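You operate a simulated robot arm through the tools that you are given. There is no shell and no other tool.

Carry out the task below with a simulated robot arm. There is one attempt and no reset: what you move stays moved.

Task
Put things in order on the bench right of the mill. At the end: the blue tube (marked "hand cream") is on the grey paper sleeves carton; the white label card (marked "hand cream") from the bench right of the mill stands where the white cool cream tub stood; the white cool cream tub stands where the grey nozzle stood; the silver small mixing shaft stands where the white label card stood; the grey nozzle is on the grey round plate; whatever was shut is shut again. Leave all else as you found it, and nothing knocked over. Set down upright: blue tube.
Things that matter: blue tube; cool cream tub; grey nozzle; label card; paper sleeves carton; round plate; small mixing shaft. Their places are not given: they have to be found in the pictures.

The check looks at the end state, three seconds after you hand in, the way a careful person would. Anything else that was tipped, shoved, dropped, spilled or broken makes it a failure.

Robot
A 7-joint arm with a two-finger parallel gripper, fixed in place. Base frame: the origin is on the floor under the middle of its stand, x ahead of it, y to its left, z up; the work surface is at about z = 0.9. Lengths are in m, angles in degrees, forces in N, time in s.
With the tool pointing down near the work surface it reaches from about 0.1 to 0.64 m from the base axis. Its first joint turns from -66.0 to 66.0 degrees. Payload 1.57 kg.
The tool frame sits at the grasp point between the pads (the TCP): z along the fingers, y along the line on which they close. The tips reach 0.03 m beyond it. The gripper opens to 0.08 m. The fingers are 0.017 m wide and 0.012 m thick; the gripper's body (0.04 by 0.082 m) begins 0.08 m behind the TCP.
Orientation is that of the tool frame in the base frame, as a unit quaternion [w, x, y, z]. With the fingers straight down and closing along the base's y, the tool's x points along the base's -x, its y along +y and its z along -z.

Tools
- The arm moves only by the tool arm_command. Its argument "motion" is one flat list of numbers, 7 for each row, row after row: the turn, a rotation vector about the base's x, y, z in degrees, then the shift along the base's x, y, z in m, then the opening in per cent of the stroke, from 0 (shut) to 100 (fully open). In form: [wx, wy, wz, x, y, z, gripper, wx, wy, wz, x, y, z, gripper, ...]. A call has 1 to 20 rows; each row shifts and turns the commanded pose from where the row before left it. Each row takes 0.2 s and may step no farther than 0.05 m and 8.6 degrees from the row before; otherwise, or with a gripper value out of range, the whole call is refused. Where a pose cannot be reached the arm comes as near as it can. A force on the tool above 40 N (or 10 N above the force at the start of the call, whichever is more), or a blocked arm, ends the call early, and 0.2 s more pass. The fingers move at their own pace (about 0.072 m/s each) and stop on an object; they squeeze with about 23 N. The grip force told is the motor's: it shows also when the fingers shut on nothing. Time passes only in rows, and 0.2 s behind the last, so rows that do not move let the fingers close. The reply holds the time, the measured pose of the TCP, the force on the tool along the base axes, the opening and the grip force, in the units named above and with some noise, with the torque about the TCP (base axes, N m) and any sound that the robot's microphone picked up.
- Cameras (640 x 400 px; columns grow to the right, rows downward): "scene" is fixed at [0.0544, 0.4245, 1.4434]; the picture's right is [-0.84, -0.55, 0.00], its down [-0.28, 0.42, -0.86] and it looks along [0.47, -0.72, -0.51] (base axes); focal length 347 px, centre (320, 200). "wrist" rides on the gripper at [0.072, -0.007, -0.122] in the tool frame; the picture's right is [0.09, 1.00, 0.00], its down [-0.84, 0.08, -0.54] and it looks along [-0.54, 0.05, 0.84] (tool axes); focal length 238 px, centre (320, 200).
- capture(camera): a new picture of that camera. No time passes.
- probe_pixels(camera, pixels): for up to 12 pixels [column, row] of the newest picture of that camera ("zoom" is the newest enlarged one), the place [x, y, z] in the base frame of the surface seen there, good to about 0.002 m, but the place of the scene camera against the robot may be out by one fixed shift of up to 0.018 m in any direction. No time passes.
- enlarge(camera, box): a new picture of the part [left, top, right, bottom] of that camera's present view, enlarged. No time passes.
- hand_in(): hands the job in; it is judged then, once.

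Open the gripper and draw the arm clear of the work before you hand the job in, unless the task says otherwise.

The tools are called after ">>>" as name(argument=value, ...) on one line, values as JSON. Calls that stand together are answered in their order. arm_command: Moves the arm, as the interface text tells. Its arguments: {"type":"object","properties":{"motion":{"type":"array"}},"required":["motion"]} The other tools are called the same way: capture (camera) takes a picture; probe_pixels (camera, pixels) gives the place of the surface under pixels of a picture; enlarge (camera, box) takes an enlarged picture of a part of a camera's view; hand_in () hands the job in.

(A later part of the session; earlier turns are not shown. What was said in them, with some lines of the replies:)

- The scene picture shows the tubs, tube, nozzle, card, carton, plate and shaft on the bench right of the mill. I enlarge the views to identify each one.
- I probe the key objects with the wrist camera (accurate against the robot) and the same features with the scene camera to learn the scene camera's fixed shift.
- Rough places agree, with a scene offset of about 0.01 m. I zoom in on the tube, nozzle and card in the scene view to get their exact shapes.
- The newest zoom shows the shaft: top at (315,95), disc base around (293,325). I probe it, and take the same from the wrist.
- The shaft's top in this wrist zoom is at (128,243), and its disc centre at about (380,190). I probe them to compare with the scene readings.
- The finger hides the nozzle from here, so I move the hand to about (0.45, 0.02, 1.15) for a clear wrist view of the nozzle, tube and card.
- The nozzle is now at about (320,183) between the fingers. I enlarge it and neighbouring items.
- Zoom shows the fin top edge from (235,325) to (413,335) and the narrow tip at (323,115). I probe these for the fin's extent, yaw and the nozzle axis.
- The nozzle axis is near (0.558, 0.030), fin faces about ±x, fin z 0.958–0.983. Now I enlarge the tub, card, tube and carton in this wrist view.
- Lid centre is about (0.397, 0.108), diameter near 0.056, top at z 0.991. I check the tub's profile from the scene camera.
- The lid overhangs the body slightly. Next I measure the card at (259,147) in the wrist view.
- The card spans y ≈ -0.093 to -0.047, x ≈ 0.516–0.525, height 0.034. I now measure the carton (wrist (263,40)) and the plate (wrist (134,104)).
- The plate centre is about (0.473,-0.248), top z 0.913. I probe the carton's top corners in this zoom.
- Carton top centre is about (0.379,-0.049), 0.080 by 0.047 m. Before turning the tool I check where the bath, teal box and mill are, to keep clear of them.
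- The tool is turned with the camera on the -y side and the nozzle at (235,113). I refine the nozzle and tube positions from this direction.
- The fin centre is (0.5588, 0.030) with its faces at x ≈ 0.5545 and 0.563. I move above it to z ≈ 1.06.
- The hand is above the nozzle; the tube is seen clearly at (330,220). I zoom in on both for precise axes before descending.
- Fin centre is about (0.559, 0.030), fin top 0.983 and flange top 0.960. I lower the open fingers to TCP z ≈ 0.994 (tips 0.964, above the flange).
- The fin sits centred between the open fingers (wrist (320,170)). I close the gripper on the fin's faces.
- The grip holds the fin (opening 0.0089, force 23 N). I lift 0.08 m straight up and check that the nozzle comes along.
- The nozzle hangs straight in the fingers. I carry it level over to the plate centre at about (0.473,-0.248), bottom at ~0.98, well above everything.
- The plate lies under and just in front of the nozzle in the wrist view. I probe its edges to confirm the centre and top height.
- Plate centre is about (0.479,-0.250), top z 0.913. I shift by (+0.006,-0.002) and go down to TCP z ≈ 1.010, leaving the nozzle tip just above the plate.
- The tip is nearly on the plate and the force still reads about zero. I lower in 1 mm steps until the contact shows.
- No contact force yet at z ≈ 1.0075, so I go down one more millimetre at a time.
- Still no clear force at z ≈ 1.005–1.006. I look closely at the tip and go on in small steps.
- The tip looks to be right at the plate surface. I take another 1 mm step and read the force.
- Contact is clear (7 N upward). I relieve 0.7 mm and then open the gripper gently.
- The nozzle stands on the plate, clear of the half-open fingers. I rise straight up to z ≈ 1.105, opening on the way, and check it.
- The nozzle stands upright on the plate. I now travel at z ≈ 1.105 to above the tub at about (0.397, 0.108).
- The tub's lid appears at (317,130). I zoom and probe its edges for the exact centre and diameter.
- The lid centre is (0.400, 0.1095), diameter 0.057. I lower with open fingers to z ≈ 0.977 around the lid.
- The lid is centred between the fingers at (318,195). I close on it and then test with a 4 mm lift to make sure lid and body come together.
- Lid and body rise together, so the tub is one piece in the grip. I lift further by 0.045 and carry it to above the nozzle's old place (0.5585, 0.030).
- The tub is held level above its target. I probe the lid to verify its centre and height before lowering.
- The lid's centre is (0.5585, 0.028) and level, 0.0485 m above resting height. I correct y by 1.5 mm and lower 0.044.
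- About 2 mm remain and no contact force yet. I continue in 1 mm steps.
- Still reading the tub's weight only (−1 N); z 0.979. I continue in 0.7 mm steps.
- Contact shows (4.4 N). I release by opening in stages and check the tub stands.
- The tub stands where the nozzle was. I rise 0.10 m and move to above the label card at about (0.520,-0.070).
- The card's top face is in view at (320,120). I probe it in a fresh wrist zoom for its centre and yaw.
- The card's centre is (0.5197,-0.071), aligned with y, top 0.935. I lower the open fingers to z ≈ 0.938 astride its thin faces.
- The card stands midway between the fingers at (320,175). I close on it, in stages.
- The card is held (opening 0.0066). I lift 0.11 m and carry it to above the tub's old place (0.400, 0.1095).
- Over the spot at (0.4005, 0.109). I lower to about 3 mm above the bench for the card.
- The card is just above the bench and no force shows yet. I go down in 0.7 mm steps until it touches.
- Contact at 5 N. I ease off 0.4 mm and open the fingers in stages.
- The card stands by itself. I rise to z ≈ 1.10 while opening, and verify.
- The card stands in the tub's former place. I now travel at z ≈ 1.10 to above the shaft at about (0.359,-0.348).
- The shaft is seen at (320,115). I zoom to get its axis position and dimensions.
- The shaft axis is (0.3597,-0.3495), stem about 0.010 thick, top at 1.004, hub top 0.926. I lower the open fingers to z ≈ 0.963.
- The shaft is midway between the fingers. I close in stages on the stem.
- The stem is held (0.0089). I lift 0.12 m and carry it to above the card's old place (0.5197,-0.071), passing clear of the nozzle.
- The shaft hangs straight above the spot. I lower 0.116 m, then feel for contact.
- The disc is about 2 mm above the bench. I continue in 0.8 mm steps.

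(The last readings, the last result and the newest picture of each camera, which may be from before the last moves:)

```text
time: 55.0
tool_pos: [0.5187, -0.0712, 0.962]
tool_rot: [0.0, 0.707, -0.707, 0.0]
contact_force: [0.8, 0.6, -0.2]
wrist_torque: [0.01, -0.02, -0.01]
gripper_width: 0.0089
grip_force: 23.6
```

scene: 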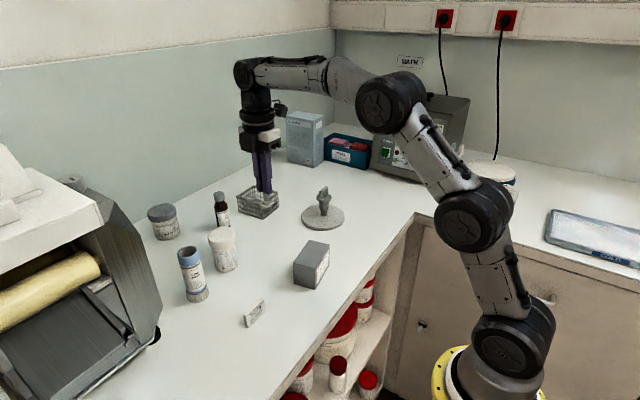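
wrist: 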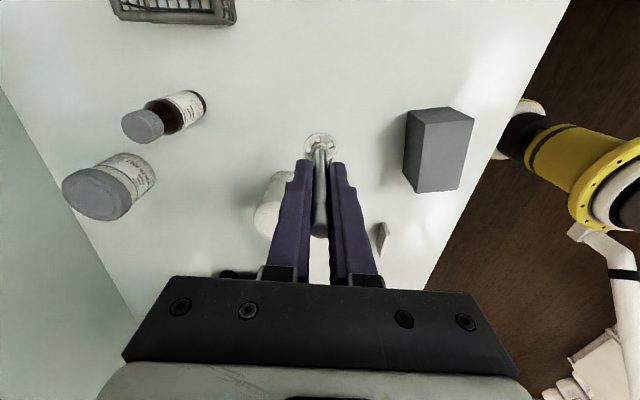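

Measured z is 0.962, at the grasp height, with no push yet. I continue in smaller steps.

>>> arm_command(motion=[0, 0, 0, 0, 0, -0.0006, 0, 0, 0, 0, 0, 0, 0, 0])

>>> arm_command(motion=[0, 0, 0, 0, 0, -0.0006, 0, 0, 0, 0, 0, 0, 0, 0])

>>> enlarge(camera="scene", box=[240, 220, 300, 260])

```text
time: 55.6
tool_pos: [0.5191, -0.0705, 0.9623]
tool_rot: [0.001, 0.707, -0.707, -0.001]
contact_force: [-1.4, 0.0, 1.4]
wrist_torque: [0.0, 0.06, 0.0]
gripper_width: 0.0089
grip_force: 23.0
```

```text
time: 56.2
tool_pos: [0.5203, -0.0708, 0.9639]
tool_rot: [-0.001, 0.707, -0.707, 0.001]
contact_force: [-2.0, 0.1, 7.5]
wrist_torque: [-0.03, 0.15, 0.01]
gripper_width: 0.009
grip_force: 23.3
```

```text
10.00 times, centred on (270, 240) of scene
```

zoom: 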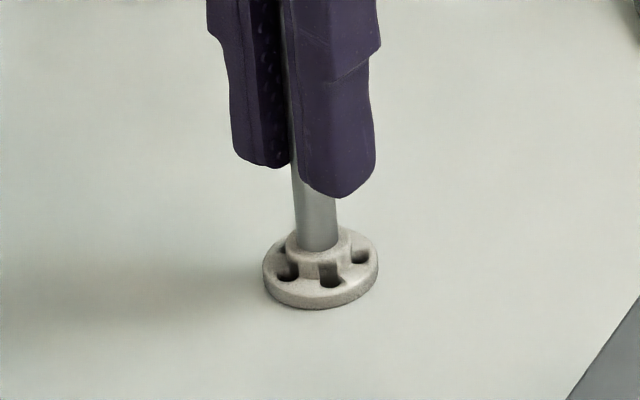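

The disc rests on the bench (7.5 N). I ease 0.6 mm up and open in stages to 40 %.

>>> arm_command(motion=[0, 0, 0, 0, 0, 0.0006, 0, 0, 0, 0, 0, 0, 0, 0, 0, 0, 0, 0, 0, 0, 14, 0, 0, 0, 0, 0, 0, 22, 0, 0, 0, 0, 0, 0, 45, 0, 0, 0, 0, 0, 0, 45])

>>> capture(camera="wrist")

>>> enlarge(camera="scene", box=[205, 165, 333, 285])

```text
time: 57.6
tool_pos: [0.5181, -0.0714, 0.9627]
tool_rot: [0.0, 0.707, -0.707, 0.0]
contact_force: [0.8, -0.1, -0.4]
wrist_torque: [-0.03, 0.02, -0.02]
gripper_width: 0.0359
grip_force: 0.1
```

```text
taken
```

wrist: 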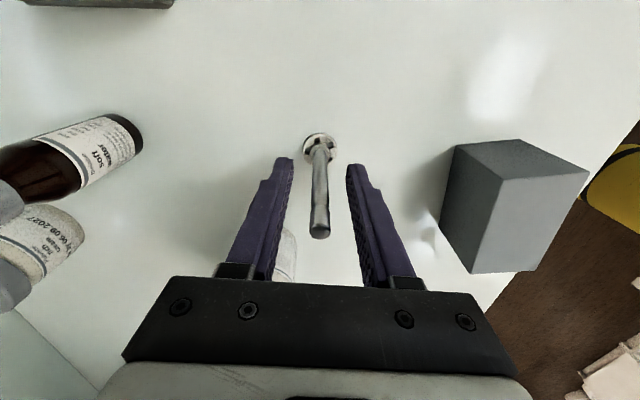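

```text
3.33 times, centred on (269, 225) of scene
```

zoom: 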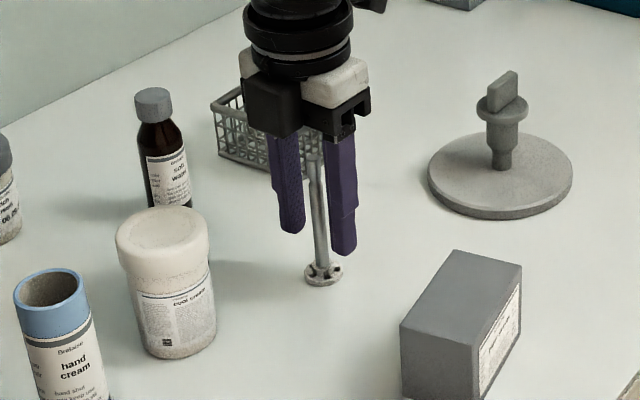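

The shaft stands on its disc. I rise straight up by 0.14 m and verify.

>>> arm_command(motion=[0, 0, 0, 0, 0, 0.03, 45, 0, 0, 0, 0, 0, 0.045, 45, 0, 0, 0, 0, 0, 0.045, 60, 0, 0, 0, 0, 0, 0.02, 100, 0, 0, 0, 0, 0, 0, 100])

>>> capture(camera="wrist")

>>> capture(camera="scene")

```text
time: 58.8
tool_pos: [0.5186, -0.0709, 1.1035]
tool_rot: [0.0, -0.707, 0.707, 0.0]
contact_force: [0.2, 0.2, -0.4]
wrist_torque: [0.02, -0.03, -0.01]
gripper_width: 0.0795
grip_force: 0.0
```

```text
taken
```

wrist: 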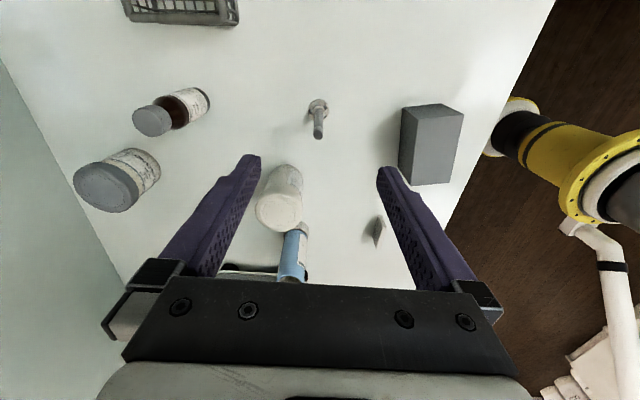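

```text
taken
```

scene: 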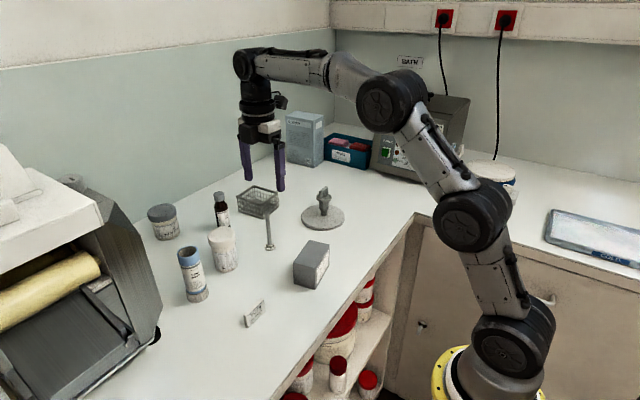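

The shaft stands where the card was. I rise a little and move to above the tube at about (0.538, 0.128).

>>> arm_command(motion=[0, 0, 0, 0, 0, 0.045, 100, 0, 0, 0, 0.0038, 0.0398, 0, 100, 0, 0, 0, 0.0038, 0.0398, 0, 100, 0, 0, 0, 0.0038, 0.0398, 0, 100, 0, 0, 0, 0.0038, 0.0398, 0, 100, 0, 0, 0, 0.0038, 0.0398, 0, 100, 0, 0, 0, 0, 0, 0, 100])

>>> capture(camera="wrist")

>>> enlarge(camera="wrist", box=[275, 85, 365, 165])

```text
time: 60.4
tool_pos: [0.5364, 0.1302, 1.1488]
tool_rot: [0.0, -0.707, 0.707, 0.0]
contact_force: [0.2, 0.0, -0.7]
wrist_torque: [-0.04, 0.0, 0.0]
gripper_width: 0.08
grip_force: 0.1
```

```text
taken
```

wrist: 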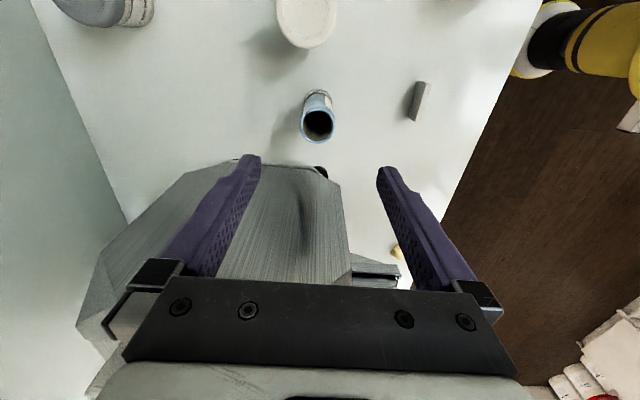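

```text
5.00 times, centred on (320, 125) of wrist
```

zoom: 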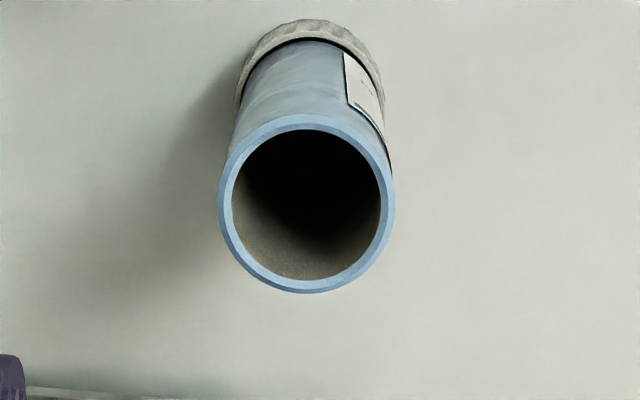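

The tube's rim is centred at (307,205) in the zoom, the cap ring below it. I probe rim and cap points.

>>> probe_pixels(camera="zoom", pixels=[[225, 205], [388, 205], [307, 121], [307, 287], [250, 145], [365, 145], [310, 30], [250, 60], [372, 60], [305, 80], [290, 45], [380, 85]])

>>> probe_pixels(camera="wrist", pixels=[[321, 172], [330, 185], [300, 170], [260, 162], [340, 200], [350, 260], [200, 180]])

```text
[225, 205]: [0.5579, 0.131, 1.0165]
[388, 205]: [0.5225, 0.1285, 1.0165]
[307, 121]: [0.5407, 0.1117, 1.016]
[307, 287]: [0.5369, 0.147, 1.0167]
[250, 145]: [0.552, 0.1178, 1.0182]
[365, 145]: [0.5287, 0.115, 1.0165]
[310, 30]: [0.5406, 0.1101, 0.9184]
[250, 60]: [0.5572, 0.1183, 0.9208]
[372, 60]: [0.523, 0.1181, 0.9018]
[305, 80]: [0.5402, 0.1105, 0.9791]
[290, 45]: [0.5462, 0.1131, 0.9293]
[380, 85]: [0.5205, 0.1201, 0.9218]
```

```text
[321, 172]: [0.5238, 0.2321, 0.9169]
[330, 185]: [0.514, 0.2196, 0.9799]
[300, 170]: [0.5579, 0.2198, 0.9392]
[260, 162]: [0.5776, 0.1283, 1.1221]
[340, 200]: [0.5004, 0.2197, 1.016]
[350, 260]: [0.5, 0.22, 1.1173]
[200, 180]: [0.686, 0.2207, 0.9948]
```

The tube axis is (0.540, 0.1295), radius 0.018, top 1.0165; the mill's face is at y 0.22, well clear. I lower the open fingers to z ≈ 0.972.

>>> arm_command(motion=[0, 0, 0, 0.002, 0.0005, -0.045, 100, 0, 0, 0, 0, 0, -0.045, 100, 0, 0, 0, 0, 0, -0.045, 100, 0, 0, 0, 0, 0, -0.03, 100, 0, 0, 0, 0, 0, -0.012, 100, 0, 0, 0, 0, 0, 0, 100])

>>> capture(camera="wrist")

>>> enlarge(camera="scene", box=[130, 180, 280, 310])

```text
time: 61.8
tool_pos: [0.5401, 0.1285, 0.9678]
tool_rot: [0.0, -0.707, 0.707, 0.0]
contact_force: [0.8, -0.2, 0.0]
wrist_torque: [0.01, 0.02, -0.01]
gripper_width: 0.08
grip_force: 0.1
```

```text
taken
```

wrist: 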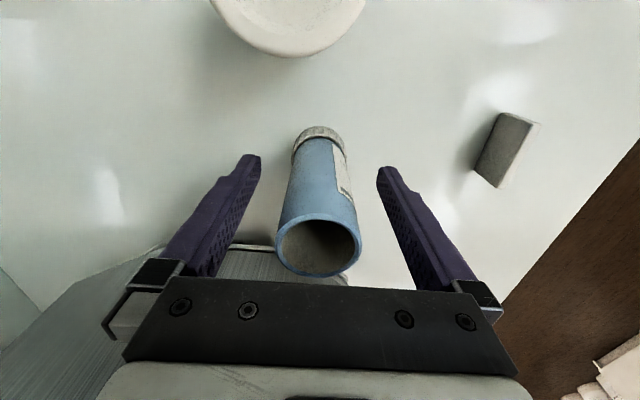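

```text
3.08 times, centred on (205, 245) of scene
```

zoom: 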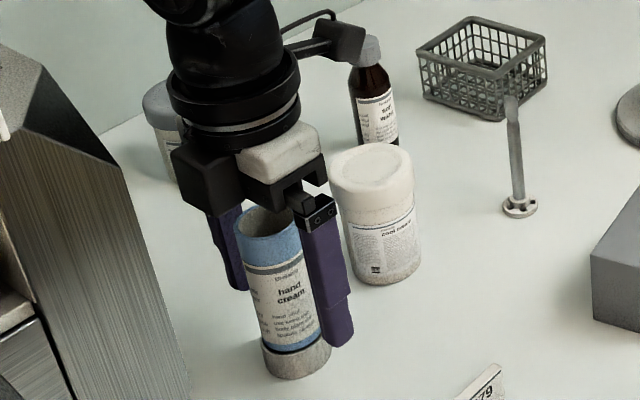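

The tube is centred between the fingers, tips above the cap ring. I close on the tube body.

>>> arm_command(motion=[0, 0, 0, 0, 0, 0, 70, 0, 0, 0, 0, 0, 0, 50, 0, 0, 0, 0, 0, 0, 30, 0, 0, 0, 0, 0, 0, 20, 0, 0, 0, 0, 0, 0, 20, 0, 0, 0, 0, 0, 0, 20])

>>> arm_command(motion=[0, 0, 0, 0, 0, 0.003, 20, 0, 0, 0, 0, 0, 0.003, 20, 0, 0, 0, 0, 0, 0, 20])

>>> capture(camera="wrist")

>>> enlarge(camera="scene", box=[150, 225, 250, 310])

```text
time: 63.2
tool_pos: [0.5399, 0.1281, 0.9684]
tool_rot: [0.0, 0.707, -0.707, 0.001]
contact_force: [0.7, 1.3, 0.5]
wrist_torque: [0.02, -0.01, -0.02]
gripper_width: 0.0375
grip_force: 22.6
```

```text
time: 64.0
tool_pos: [0.5404, 0.1277, 0.9746]
tool_rot: [0.0, 0.707, -0.707, -0.001]
contact_force: [-0.3, 0.2, -0.4]
wrist_torque: [0.02, 0.06, -0.03]
gripper_width: 0.0373
grip_force: 22.8
```

```text
taken
```

wrist: 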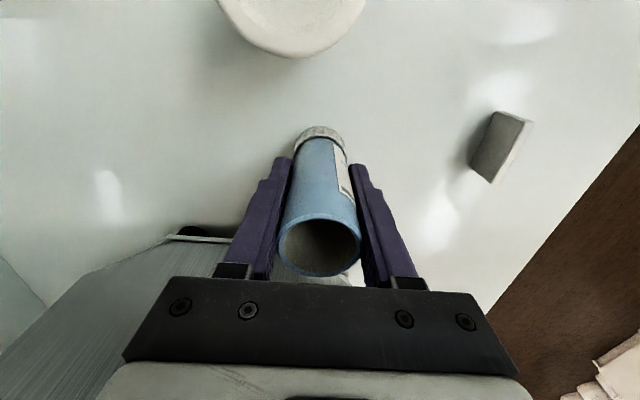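

```text
4.71 times, centred on (200, 268) of scene
```

zoom: 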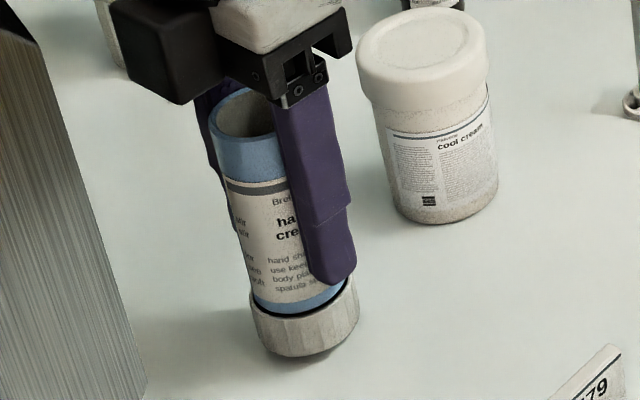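

Tube and its cap ring rise together. I lift a further 0.10 m and carry it to above the carton centre (0.379,-0.049).

>>> arm_command(motion=[0, 0, 0, 0, 0, 0.03, 20, 0, 0, 0, 0, 0, 0.04, 20, 0, 0, 0, 0, 0, 0.03, 20, 0, 0, 0, -0.02683, -0.02975, 0, 20, 0, 0, 0, -0.02683, -0.02975, 0, 20, 0, 0, 0, -0.02683, -0.02975, 0, 20, 0, 0, 0, -0.02683, -0.02975, 0, 20, 0, 0, 0, -0.02683, -0.02975, 0, 20, 0, 0, 0, -0.02683, -0.02975, 0, 20, 0, 0, 0, 0, 0, 0, 20])

>>> capture(camera="wrist")

>>> capture(camera="scene")

```text
time: 66.2
tool_pos: [0.3778, -0.0531, 1.0778]
tool_rot: [0.0, -0.706, 0.708, 0.0]
contact_force: [0.3, 0.5, 0.1]
wrist_torque: [0.02, -0.01, 0.0]
gripper_width: 0.0373
grip_force: 22.7
```

```text
taken
```

wrist: 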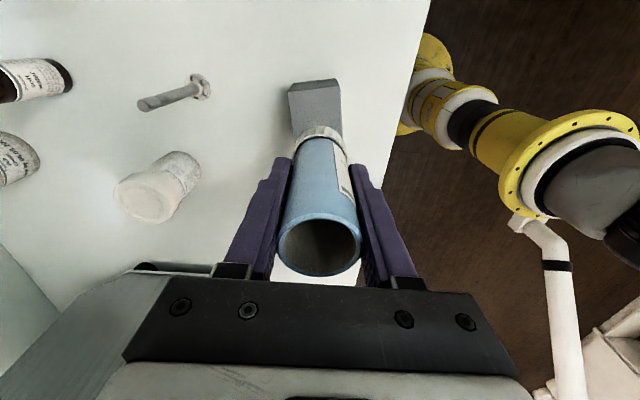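

```text
taken
```

scene: 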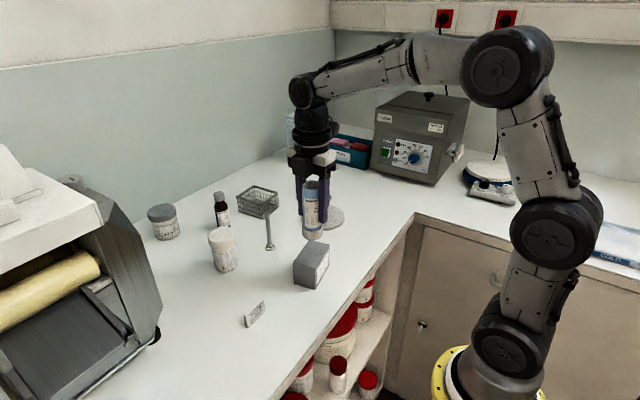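

I zoom on the tube and carton in the wrist view to verify tube axis and carton edges before lowering.

>>> enlarge(camera="wrist", box=[260, 60, 380, 150])

>>> probe_pixels(camera="zoom", pixels=[[160, 160], [430, 155], [185, 250], [430, 250], [290, 160], [170, 200], [430, 200], [330, 350], [240, 380], [420, 380], [160, 130], [420, 120]])

>>> probe_pixels(camera="wrist", pixels=[[281, 240], [359, 240], [320, 216], [320, 272], [320, 128], [320, 140]])

```text
4.44 times, centred on (320, 105) of wrist
```

zoom: 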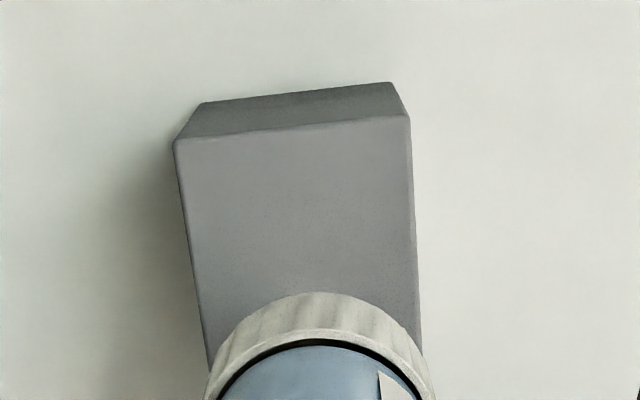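

```text
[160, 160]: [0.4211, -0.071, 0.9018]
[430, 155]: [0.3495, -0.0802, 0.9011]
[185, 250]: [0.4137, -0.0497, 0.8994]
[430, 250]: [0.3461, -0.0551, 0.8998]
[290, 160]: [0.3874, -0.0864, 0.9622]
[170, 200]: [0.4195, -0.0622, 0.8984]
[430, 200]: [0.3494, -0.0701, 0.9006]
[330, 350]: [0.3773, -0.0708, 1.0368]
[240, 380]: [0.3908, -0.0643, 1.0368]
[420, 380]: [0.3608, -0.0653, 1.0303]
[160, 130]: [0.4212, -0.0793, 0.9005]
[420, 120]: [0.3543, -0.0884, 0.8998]
```

```text
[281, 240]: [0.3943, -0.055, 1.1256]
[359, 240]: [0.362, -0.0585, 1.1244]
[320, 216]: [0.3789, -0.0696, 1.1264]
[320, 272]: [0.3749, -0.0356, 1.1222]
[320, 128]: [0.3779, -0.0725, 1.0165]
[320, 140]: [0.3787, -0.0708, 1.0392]
```

Tube axis reads (0.378,-0.0525) and upright. I probe the carton's top edges just inside to confirm its centreline.

>>> probe_pixels(camera="zoom", pixels=[[190, 200], [408, 200], [205, 290], [411, 290], [182, 146], [402, 124], [200, 250], [410, 250], [213, 340], [414, 320]])

>>> enlarge(camera="scene", box=[270, 160, 370, 300])

```text
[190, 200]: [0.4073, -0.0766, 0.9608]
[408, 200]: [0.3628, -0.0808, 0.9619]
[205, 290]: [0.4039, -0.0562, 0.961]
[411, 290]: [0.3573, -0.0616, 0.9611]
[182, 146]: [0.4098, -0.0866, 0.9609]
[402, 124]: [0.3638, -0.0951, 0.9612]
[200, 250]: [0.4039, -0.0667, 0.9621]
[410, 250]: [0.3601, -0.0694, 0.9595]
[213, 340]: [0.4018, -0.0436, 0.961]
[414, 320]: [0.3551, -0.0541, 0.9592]
```

```text
2.86 times, centred on (320, 230) of scene
```

zoom: 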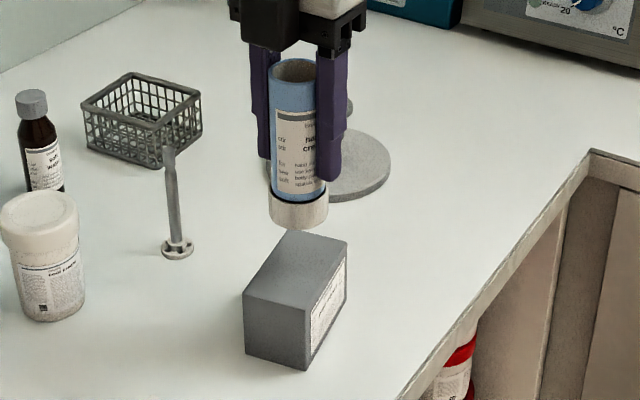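

Carton centre confirmed at (0.379,-0.049), top 0.9605; the tube bottom is at about 1.009. I shift by (+0.001,+0.003) and lower 0.043.

>>> arm_command(motion=[0, 0, 0, 0.001, 0.003, -0.02, 20, 0, 0, 0, 0, 0, -0.015, 20, 0, 0, 0, 0, 0, -0.008, 20, 0, 0, 0, 0, 0, 0, 20])

>>> capture(camera="wrist")

>>> enlarge(camera="scene", box=[270, 180, 370, 300])

```text
time: 67.2
tool_pos: [0.3807, -0.0475, 1.0327]
tool_rot: [0.0, -0.707, 0.707, 0.0]
contact_force: [-0.3, 0.6, 0.3]
wrist_torque: [0.04, -0.02, -0.02]
gripper_width: 0.0373
grip_force: 23.4
```

```text
taken
```

wrist: 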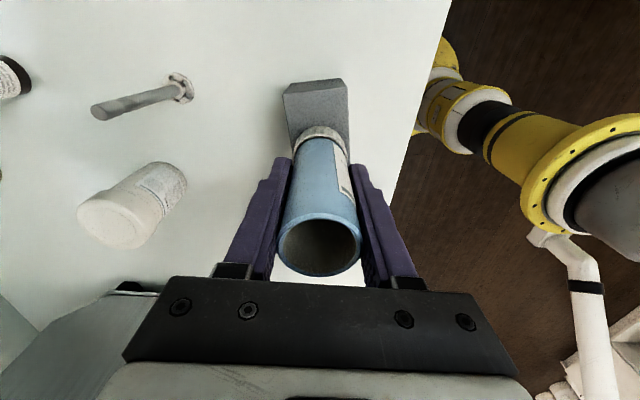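

```text
3.33 times, centred on (320, 240) of scene
```

zoom: 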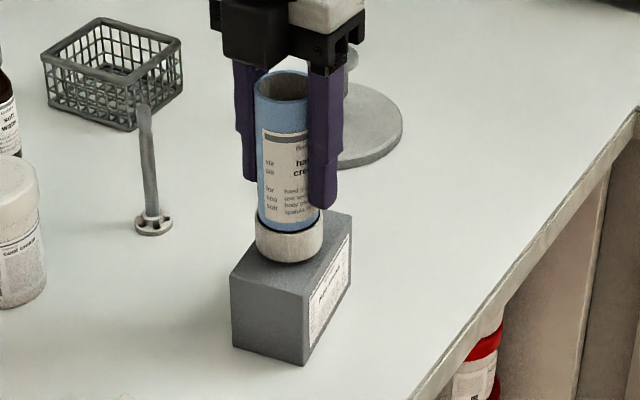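

The tube is just above the carton. I check the cap's position against the carton's edges in the wrist view.

>>> enlarge(camera="wrist", box=[265, 70, 375, 155])

>>> probe_pixels(camera="zoom", pixels=[[325, 290], [325, 310], [215, 340], [445, 340], [225, 330], [435, 330], [150, 150], [470, 120], [180, 250], [485, 250], [200, 330], [487, 330]])

>>> probe_pixels(camera="wrist", pixels=[[281, 240], [359, 240], [320, 216], [320, 272]])

```text
4.71 times, centred on (320, 112) of wrist
```

zoom: 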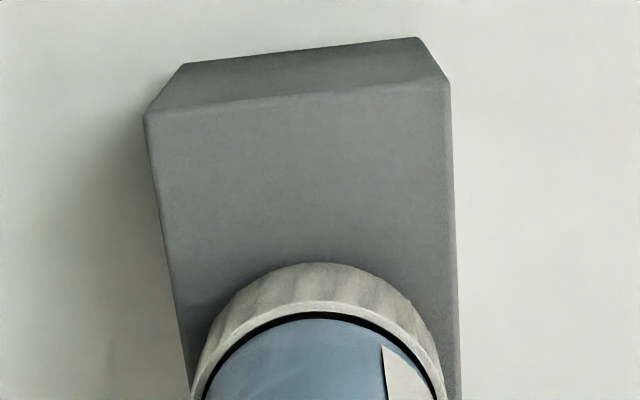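

```text
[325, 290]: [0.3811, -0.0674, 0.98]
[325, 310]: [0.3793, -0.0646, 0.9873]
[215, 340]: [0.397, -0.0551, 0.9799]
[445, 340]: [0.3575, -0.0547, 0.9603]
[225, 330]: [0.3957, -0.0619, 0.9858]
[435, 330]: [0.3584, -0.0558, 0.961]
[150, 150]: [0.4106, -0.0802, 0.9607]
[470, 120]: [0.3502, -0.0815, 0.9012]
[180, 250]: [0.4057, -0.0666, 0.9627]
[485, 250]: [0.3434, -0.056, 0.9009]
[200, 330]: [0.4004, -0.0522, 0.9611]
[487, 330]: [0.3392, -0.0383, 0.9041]
```

```text
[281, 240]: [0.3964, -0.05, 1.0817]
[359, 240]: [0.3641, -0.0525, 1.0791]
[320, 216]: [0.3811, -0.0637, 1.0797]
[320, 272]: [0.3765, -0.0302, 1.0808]
```

The tube axis is at about (0.380,-0.047), 2 mm off the carton's centreline. I correct by (-0.0018,-0.0015) and lower in small steps.

>>> arm_command(motion=[0, 0, 0, -0.0018, -0.0015, -0.001, 20, 0, 0, 0, 0, 0, -0.001, 20, 0, 0, 0, 0, 0, 0, 20])

>>> arm_command(motion=[0, 0, 0, 0, 0, -0.001, 20, 0, 0, 0, 0, 0, 0, 20])

>>> capture(camera="wrist")

>>> enlarge(camera="scene", box=[285, 220, 345, 290])

```text
time: 68.0
tool_pos: [0.379, -0.0503, 1.031]
tool_rot: [0.0, 0.708, -0.707, 0.0]
contact_force: [-0.7, 0.0, -0.2]
wrist_torque: [-0.02, 0.02, 0.03]
gripper_width: 0.0374
grip_force: 22.8
```

```text
time: 68.6
tool_pos: [0.3795, -0.0495, 1.0303]
tool_rot: [0.0, 0.707, -0.707, 0.001]
contact_force: [0.5, 0.6, -1.0]
wrist_torque: [-0.02, 0.0, 0.02]
gripper_width: 0.0375
grip_force: 22.9
```

```text
taken
```

wrist: 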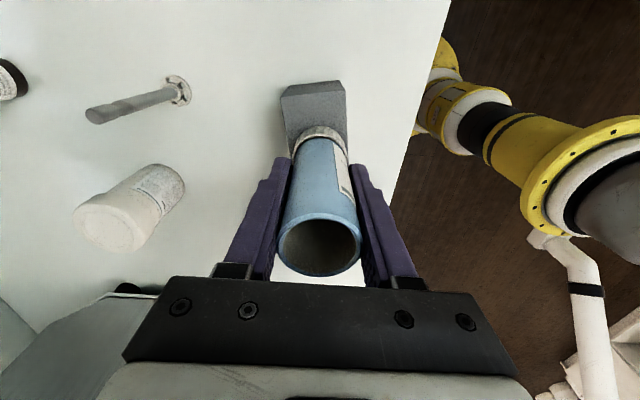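

```text
5.71 times, centred on (315, 255) of scene
```

zoom: 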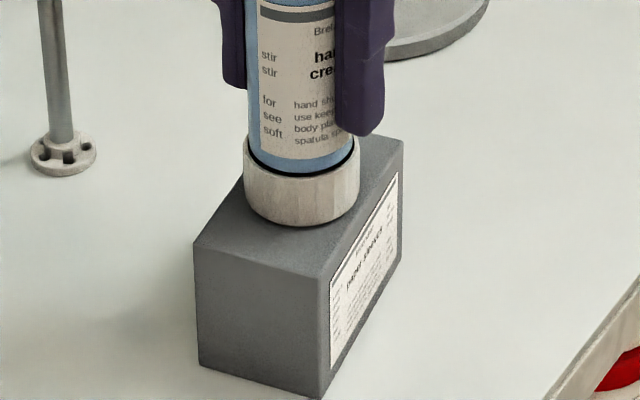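

The scene zoom shows the cap well within the carton's top (centre within about 2 mm). I lower on in sub-millimetre steps until it touches.

>>> arm_command(motion=[0, 0, 0, 0, 0, -0.001, 20, 0, 0, 0, 0, 0, 0, 20])

>>> arm_command(motion=[0, 0, 0, 0, 0, -0.0007, 20, 0, 0, 0, 0, 0, 0, 20])

>>> arm_command(motion=[0, 0, 0, 0, 0, -0.0007, 20, 0, 0, 0, 0, 0, 0, 20])

```text
time: 69.2
tool_pos: [0.3785, -0.0488, 1.0294]
tool_rot: [-0.001, 0.707, -0.707, 0.001]
contact_force: [0.2, 0.4, -0.6]
wrist_torque: [0.0, -0.01, -0.01]
gripper_width: 0.0375
grip_force: 23.2
```

```text
time: 69.8
tool_pos: [0.3783, -0.049, 1.0278]
tool_rot: [-0.001, -0.707, 0.707, -0.001]
contact_force: [-0.7, -0.1, 3.4]
wrist_torque: [0.01, 0.01, -0.01]
gripper_width: 0.0374
grip_force: 23.0
```

```text
time: 70.4
tool_pos: [0.3796, -0.0483, 1.0276]
tool_rot: [-0.001, 0.707, -0.707, 0.002]
contact_force: [-1.4, -1.1, 4.5]
wrist_torque: [-0.03, 0.06, -0.01]
gripper_width: 0.0373
grip_force: 22.9
```

Contact at 4.5 N: the tube rests on the carton. I ease off 0.4 mm and open in stages.

>>> arm_command(motion=[0, 0, 0, 0, 0, 0.0004, 20, 0, 0, 0, 0, 0, 0, 20, 0, 0, 0, 0, 0, 0, 50, 0, 0, 0, 0, 0, 0, 60, 0, 0, 0, 0, 0, 0, 85, 0, 0, 0, 0, 0, 0, 100, 0, 0, 0, 0, 0, 0, 100])

>>> capture(camera="wrist")

>>> enlarge(camera="scene", box=[270, 180, 370, 300])

```text
time: 72.0
tool_pos: [0.3804, -0.0477, 1.0274]
tool_rot: [0.0, 0.707, -0.707, 0.0]
contact_force: [0.6, 0.4, 0.8]
wrist_torque: [0.03, -0.02, 0.03]
gripper_width: 0.08
grip_force: 0.2
```

```text
taken
```

wrist: 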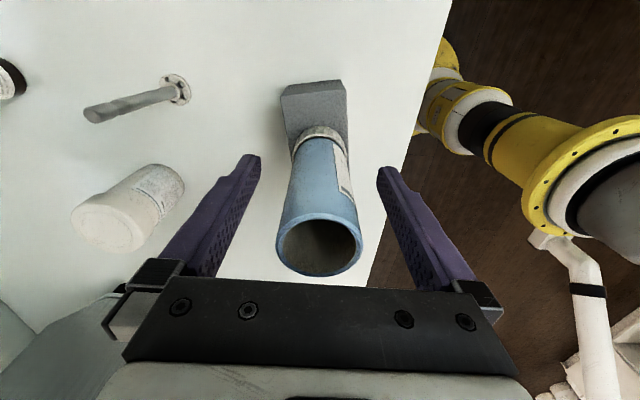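

```text
3.33 times, centred on (320, 240) of scene
```

zoom: 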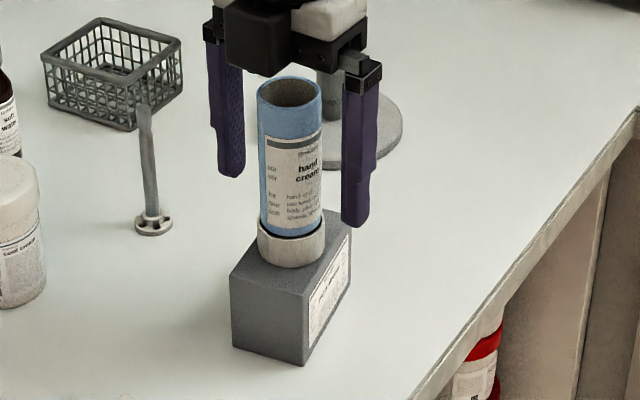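

The tube stands on the carton and the fingers are clear. I rise straight up by 0.17 m and inspect everything.

>>> arm_command(motion=[0, 0, 0, 0, 0, 0.03, 100, 0, 0, 0, 0, 0, 0.045, 100, 0, 0, 0, 0, 0, 0.045, 100, 0, 0, 0, 0, 0, 0.045, 100, 0, 0, 0, 0, 0, 0, 100])

>>> capture(camera="scene")

>>> capture(camera="wrist")

>>> enlarge(camera="scene", box=[140, 170, 360, 340])

```text
time: 73.2
tool_pos: [0.3783, -0.0466, 1.1932]
tool_rot: [0.0, 0.707, -0.707, 0.0]
contact_force: [-0.4, 0.8, 0.0]
wrist_torque: [-0.03, 0.0, -0.02]
gripper_width: 0.0799
grip_force: 0.0
```

```text
taken
```

scene: 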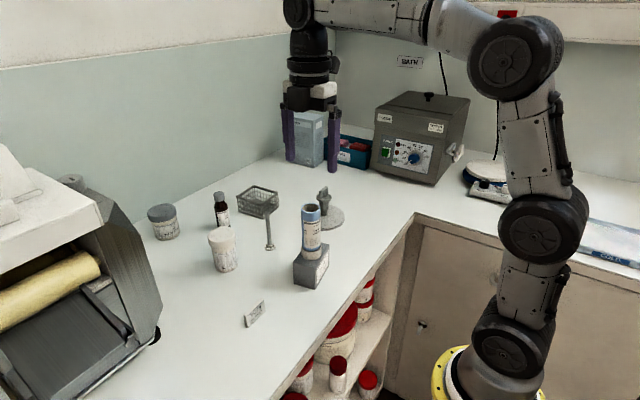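

```text
taken
```

wrist: 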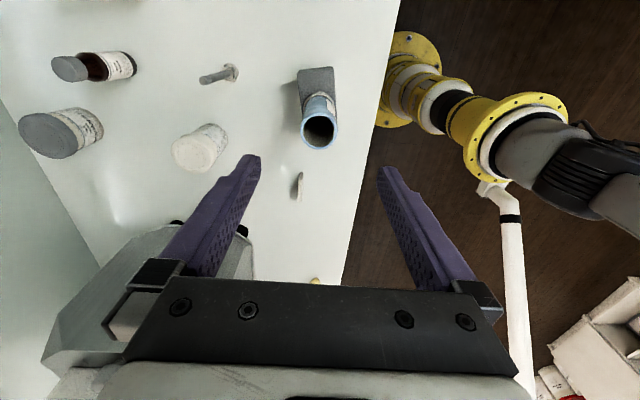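

```text
2.35 times, centred on (250, 255) of scene
```

zoom: 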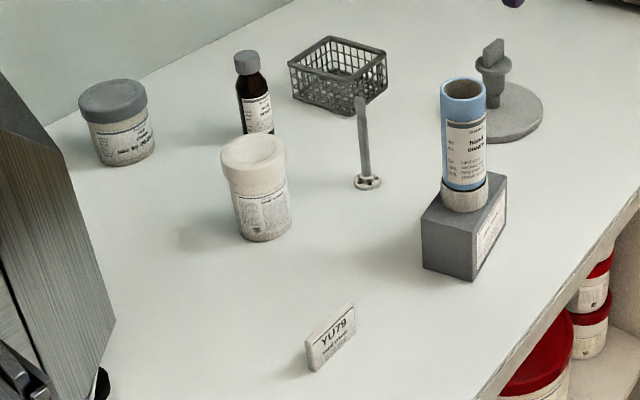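

All items appear in place: tube on carton, card at (253,313), tub at (222,248), shaft at (268,230), nozzle on plate behind the tube. I draw the arm back towards its start pose and check the nozzle and final positions.

>>> arm_command(motion=[0, 0, 0, 0, 0, 0.03, 100, 0, 0, 0, -0.003, -0.04, 0, 100, 0, 0, 0, -0.003, -0.04, 0, 100, 0, 0, 0, -0.003, -0.04, 0, 100, 0, 0, 0, -0.003, -0.04, 0, 100, 0, 0, 0, -0.003, -0.04, 0, 100, 0, 0, 0, 0, 0, 0, 100, 0, 0, 0, 0, 0, 0, 100])

>>> capture(camera="wrist")

>>> capture(camera="scene")

>>> enlarge(camera="scene", box=[280, 170, 360, 295])

```text
time: 75.0
tool_pos: [0.3642, -0.2477, 1.2213]
tool_rot: [0.0, -0.707, 0.707, 0.0]
contact_force: [0.1, -0.1, 0.2]
wrist_torque: [0.0, 0.03, -0.02]
gripper_width: 0.0798
grip_force: 0.1
```

```text
taken
```

wrist: 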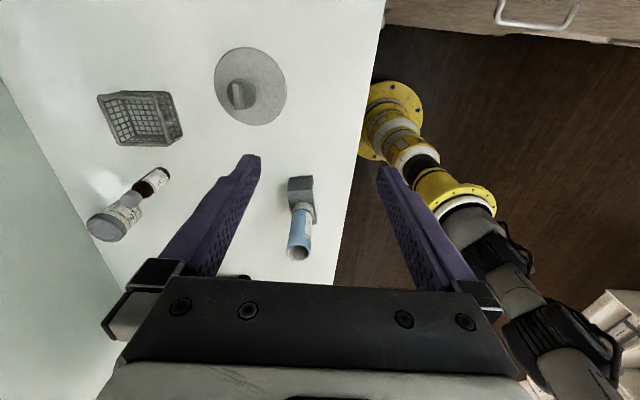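

```text
taken
```

scene: 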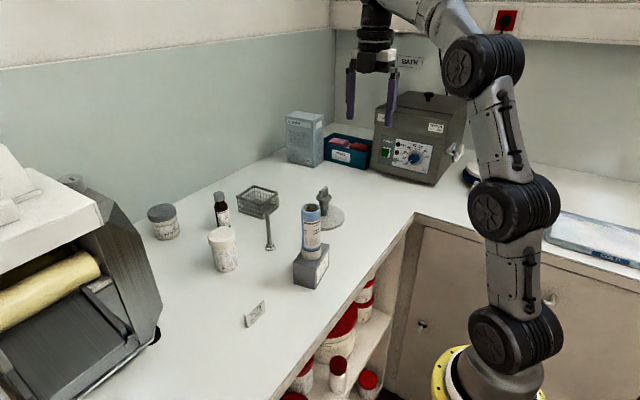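

```text
3.20 times, centred on (320, 232) of scene
```

zoom: 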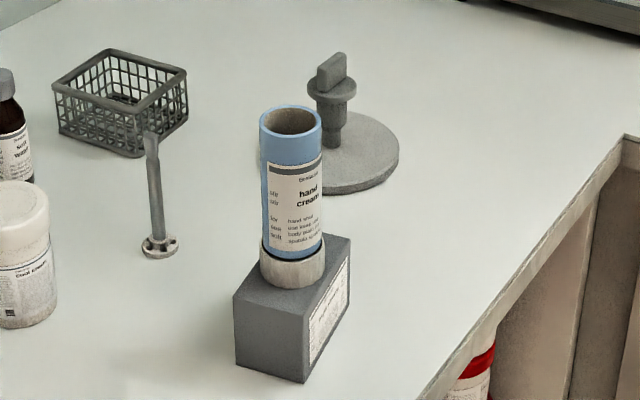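

The nozzle stands on the plate, the tube on the carton, and the tub, card and shaft stand in their new places, with the bottle, rich cream tub and basket untouched. The gripper is open and the arm is clear, so I hand in.

>>> hand_in()

```text
The job is handed in.
```

All the requested moves are done, and I've handed the job in. I don't have the result of the check yet.

- **Grey nozzle:** it stands upright on the grey round plate, near the centre.
- **White cool cream tub:** it stands where the nozzle stood. I lifted it by its lid, which stayed on.
- **White label card:** it stands where the tub stood, facing the same way as before.
- **Silver small mixing shaft:** it stands on its disc where the card stood.
- **Blue tube:** it stands upright on the grey paper sleeves carton, within about 2 mm of the centre. Its grey cap came along with it.

In the last pictures nothing was knocked over, and the bottle, rich cream tub and basket looked untouched. Nothing had to be opened for these moves. The gripper is open and the arm is clear of the bench.
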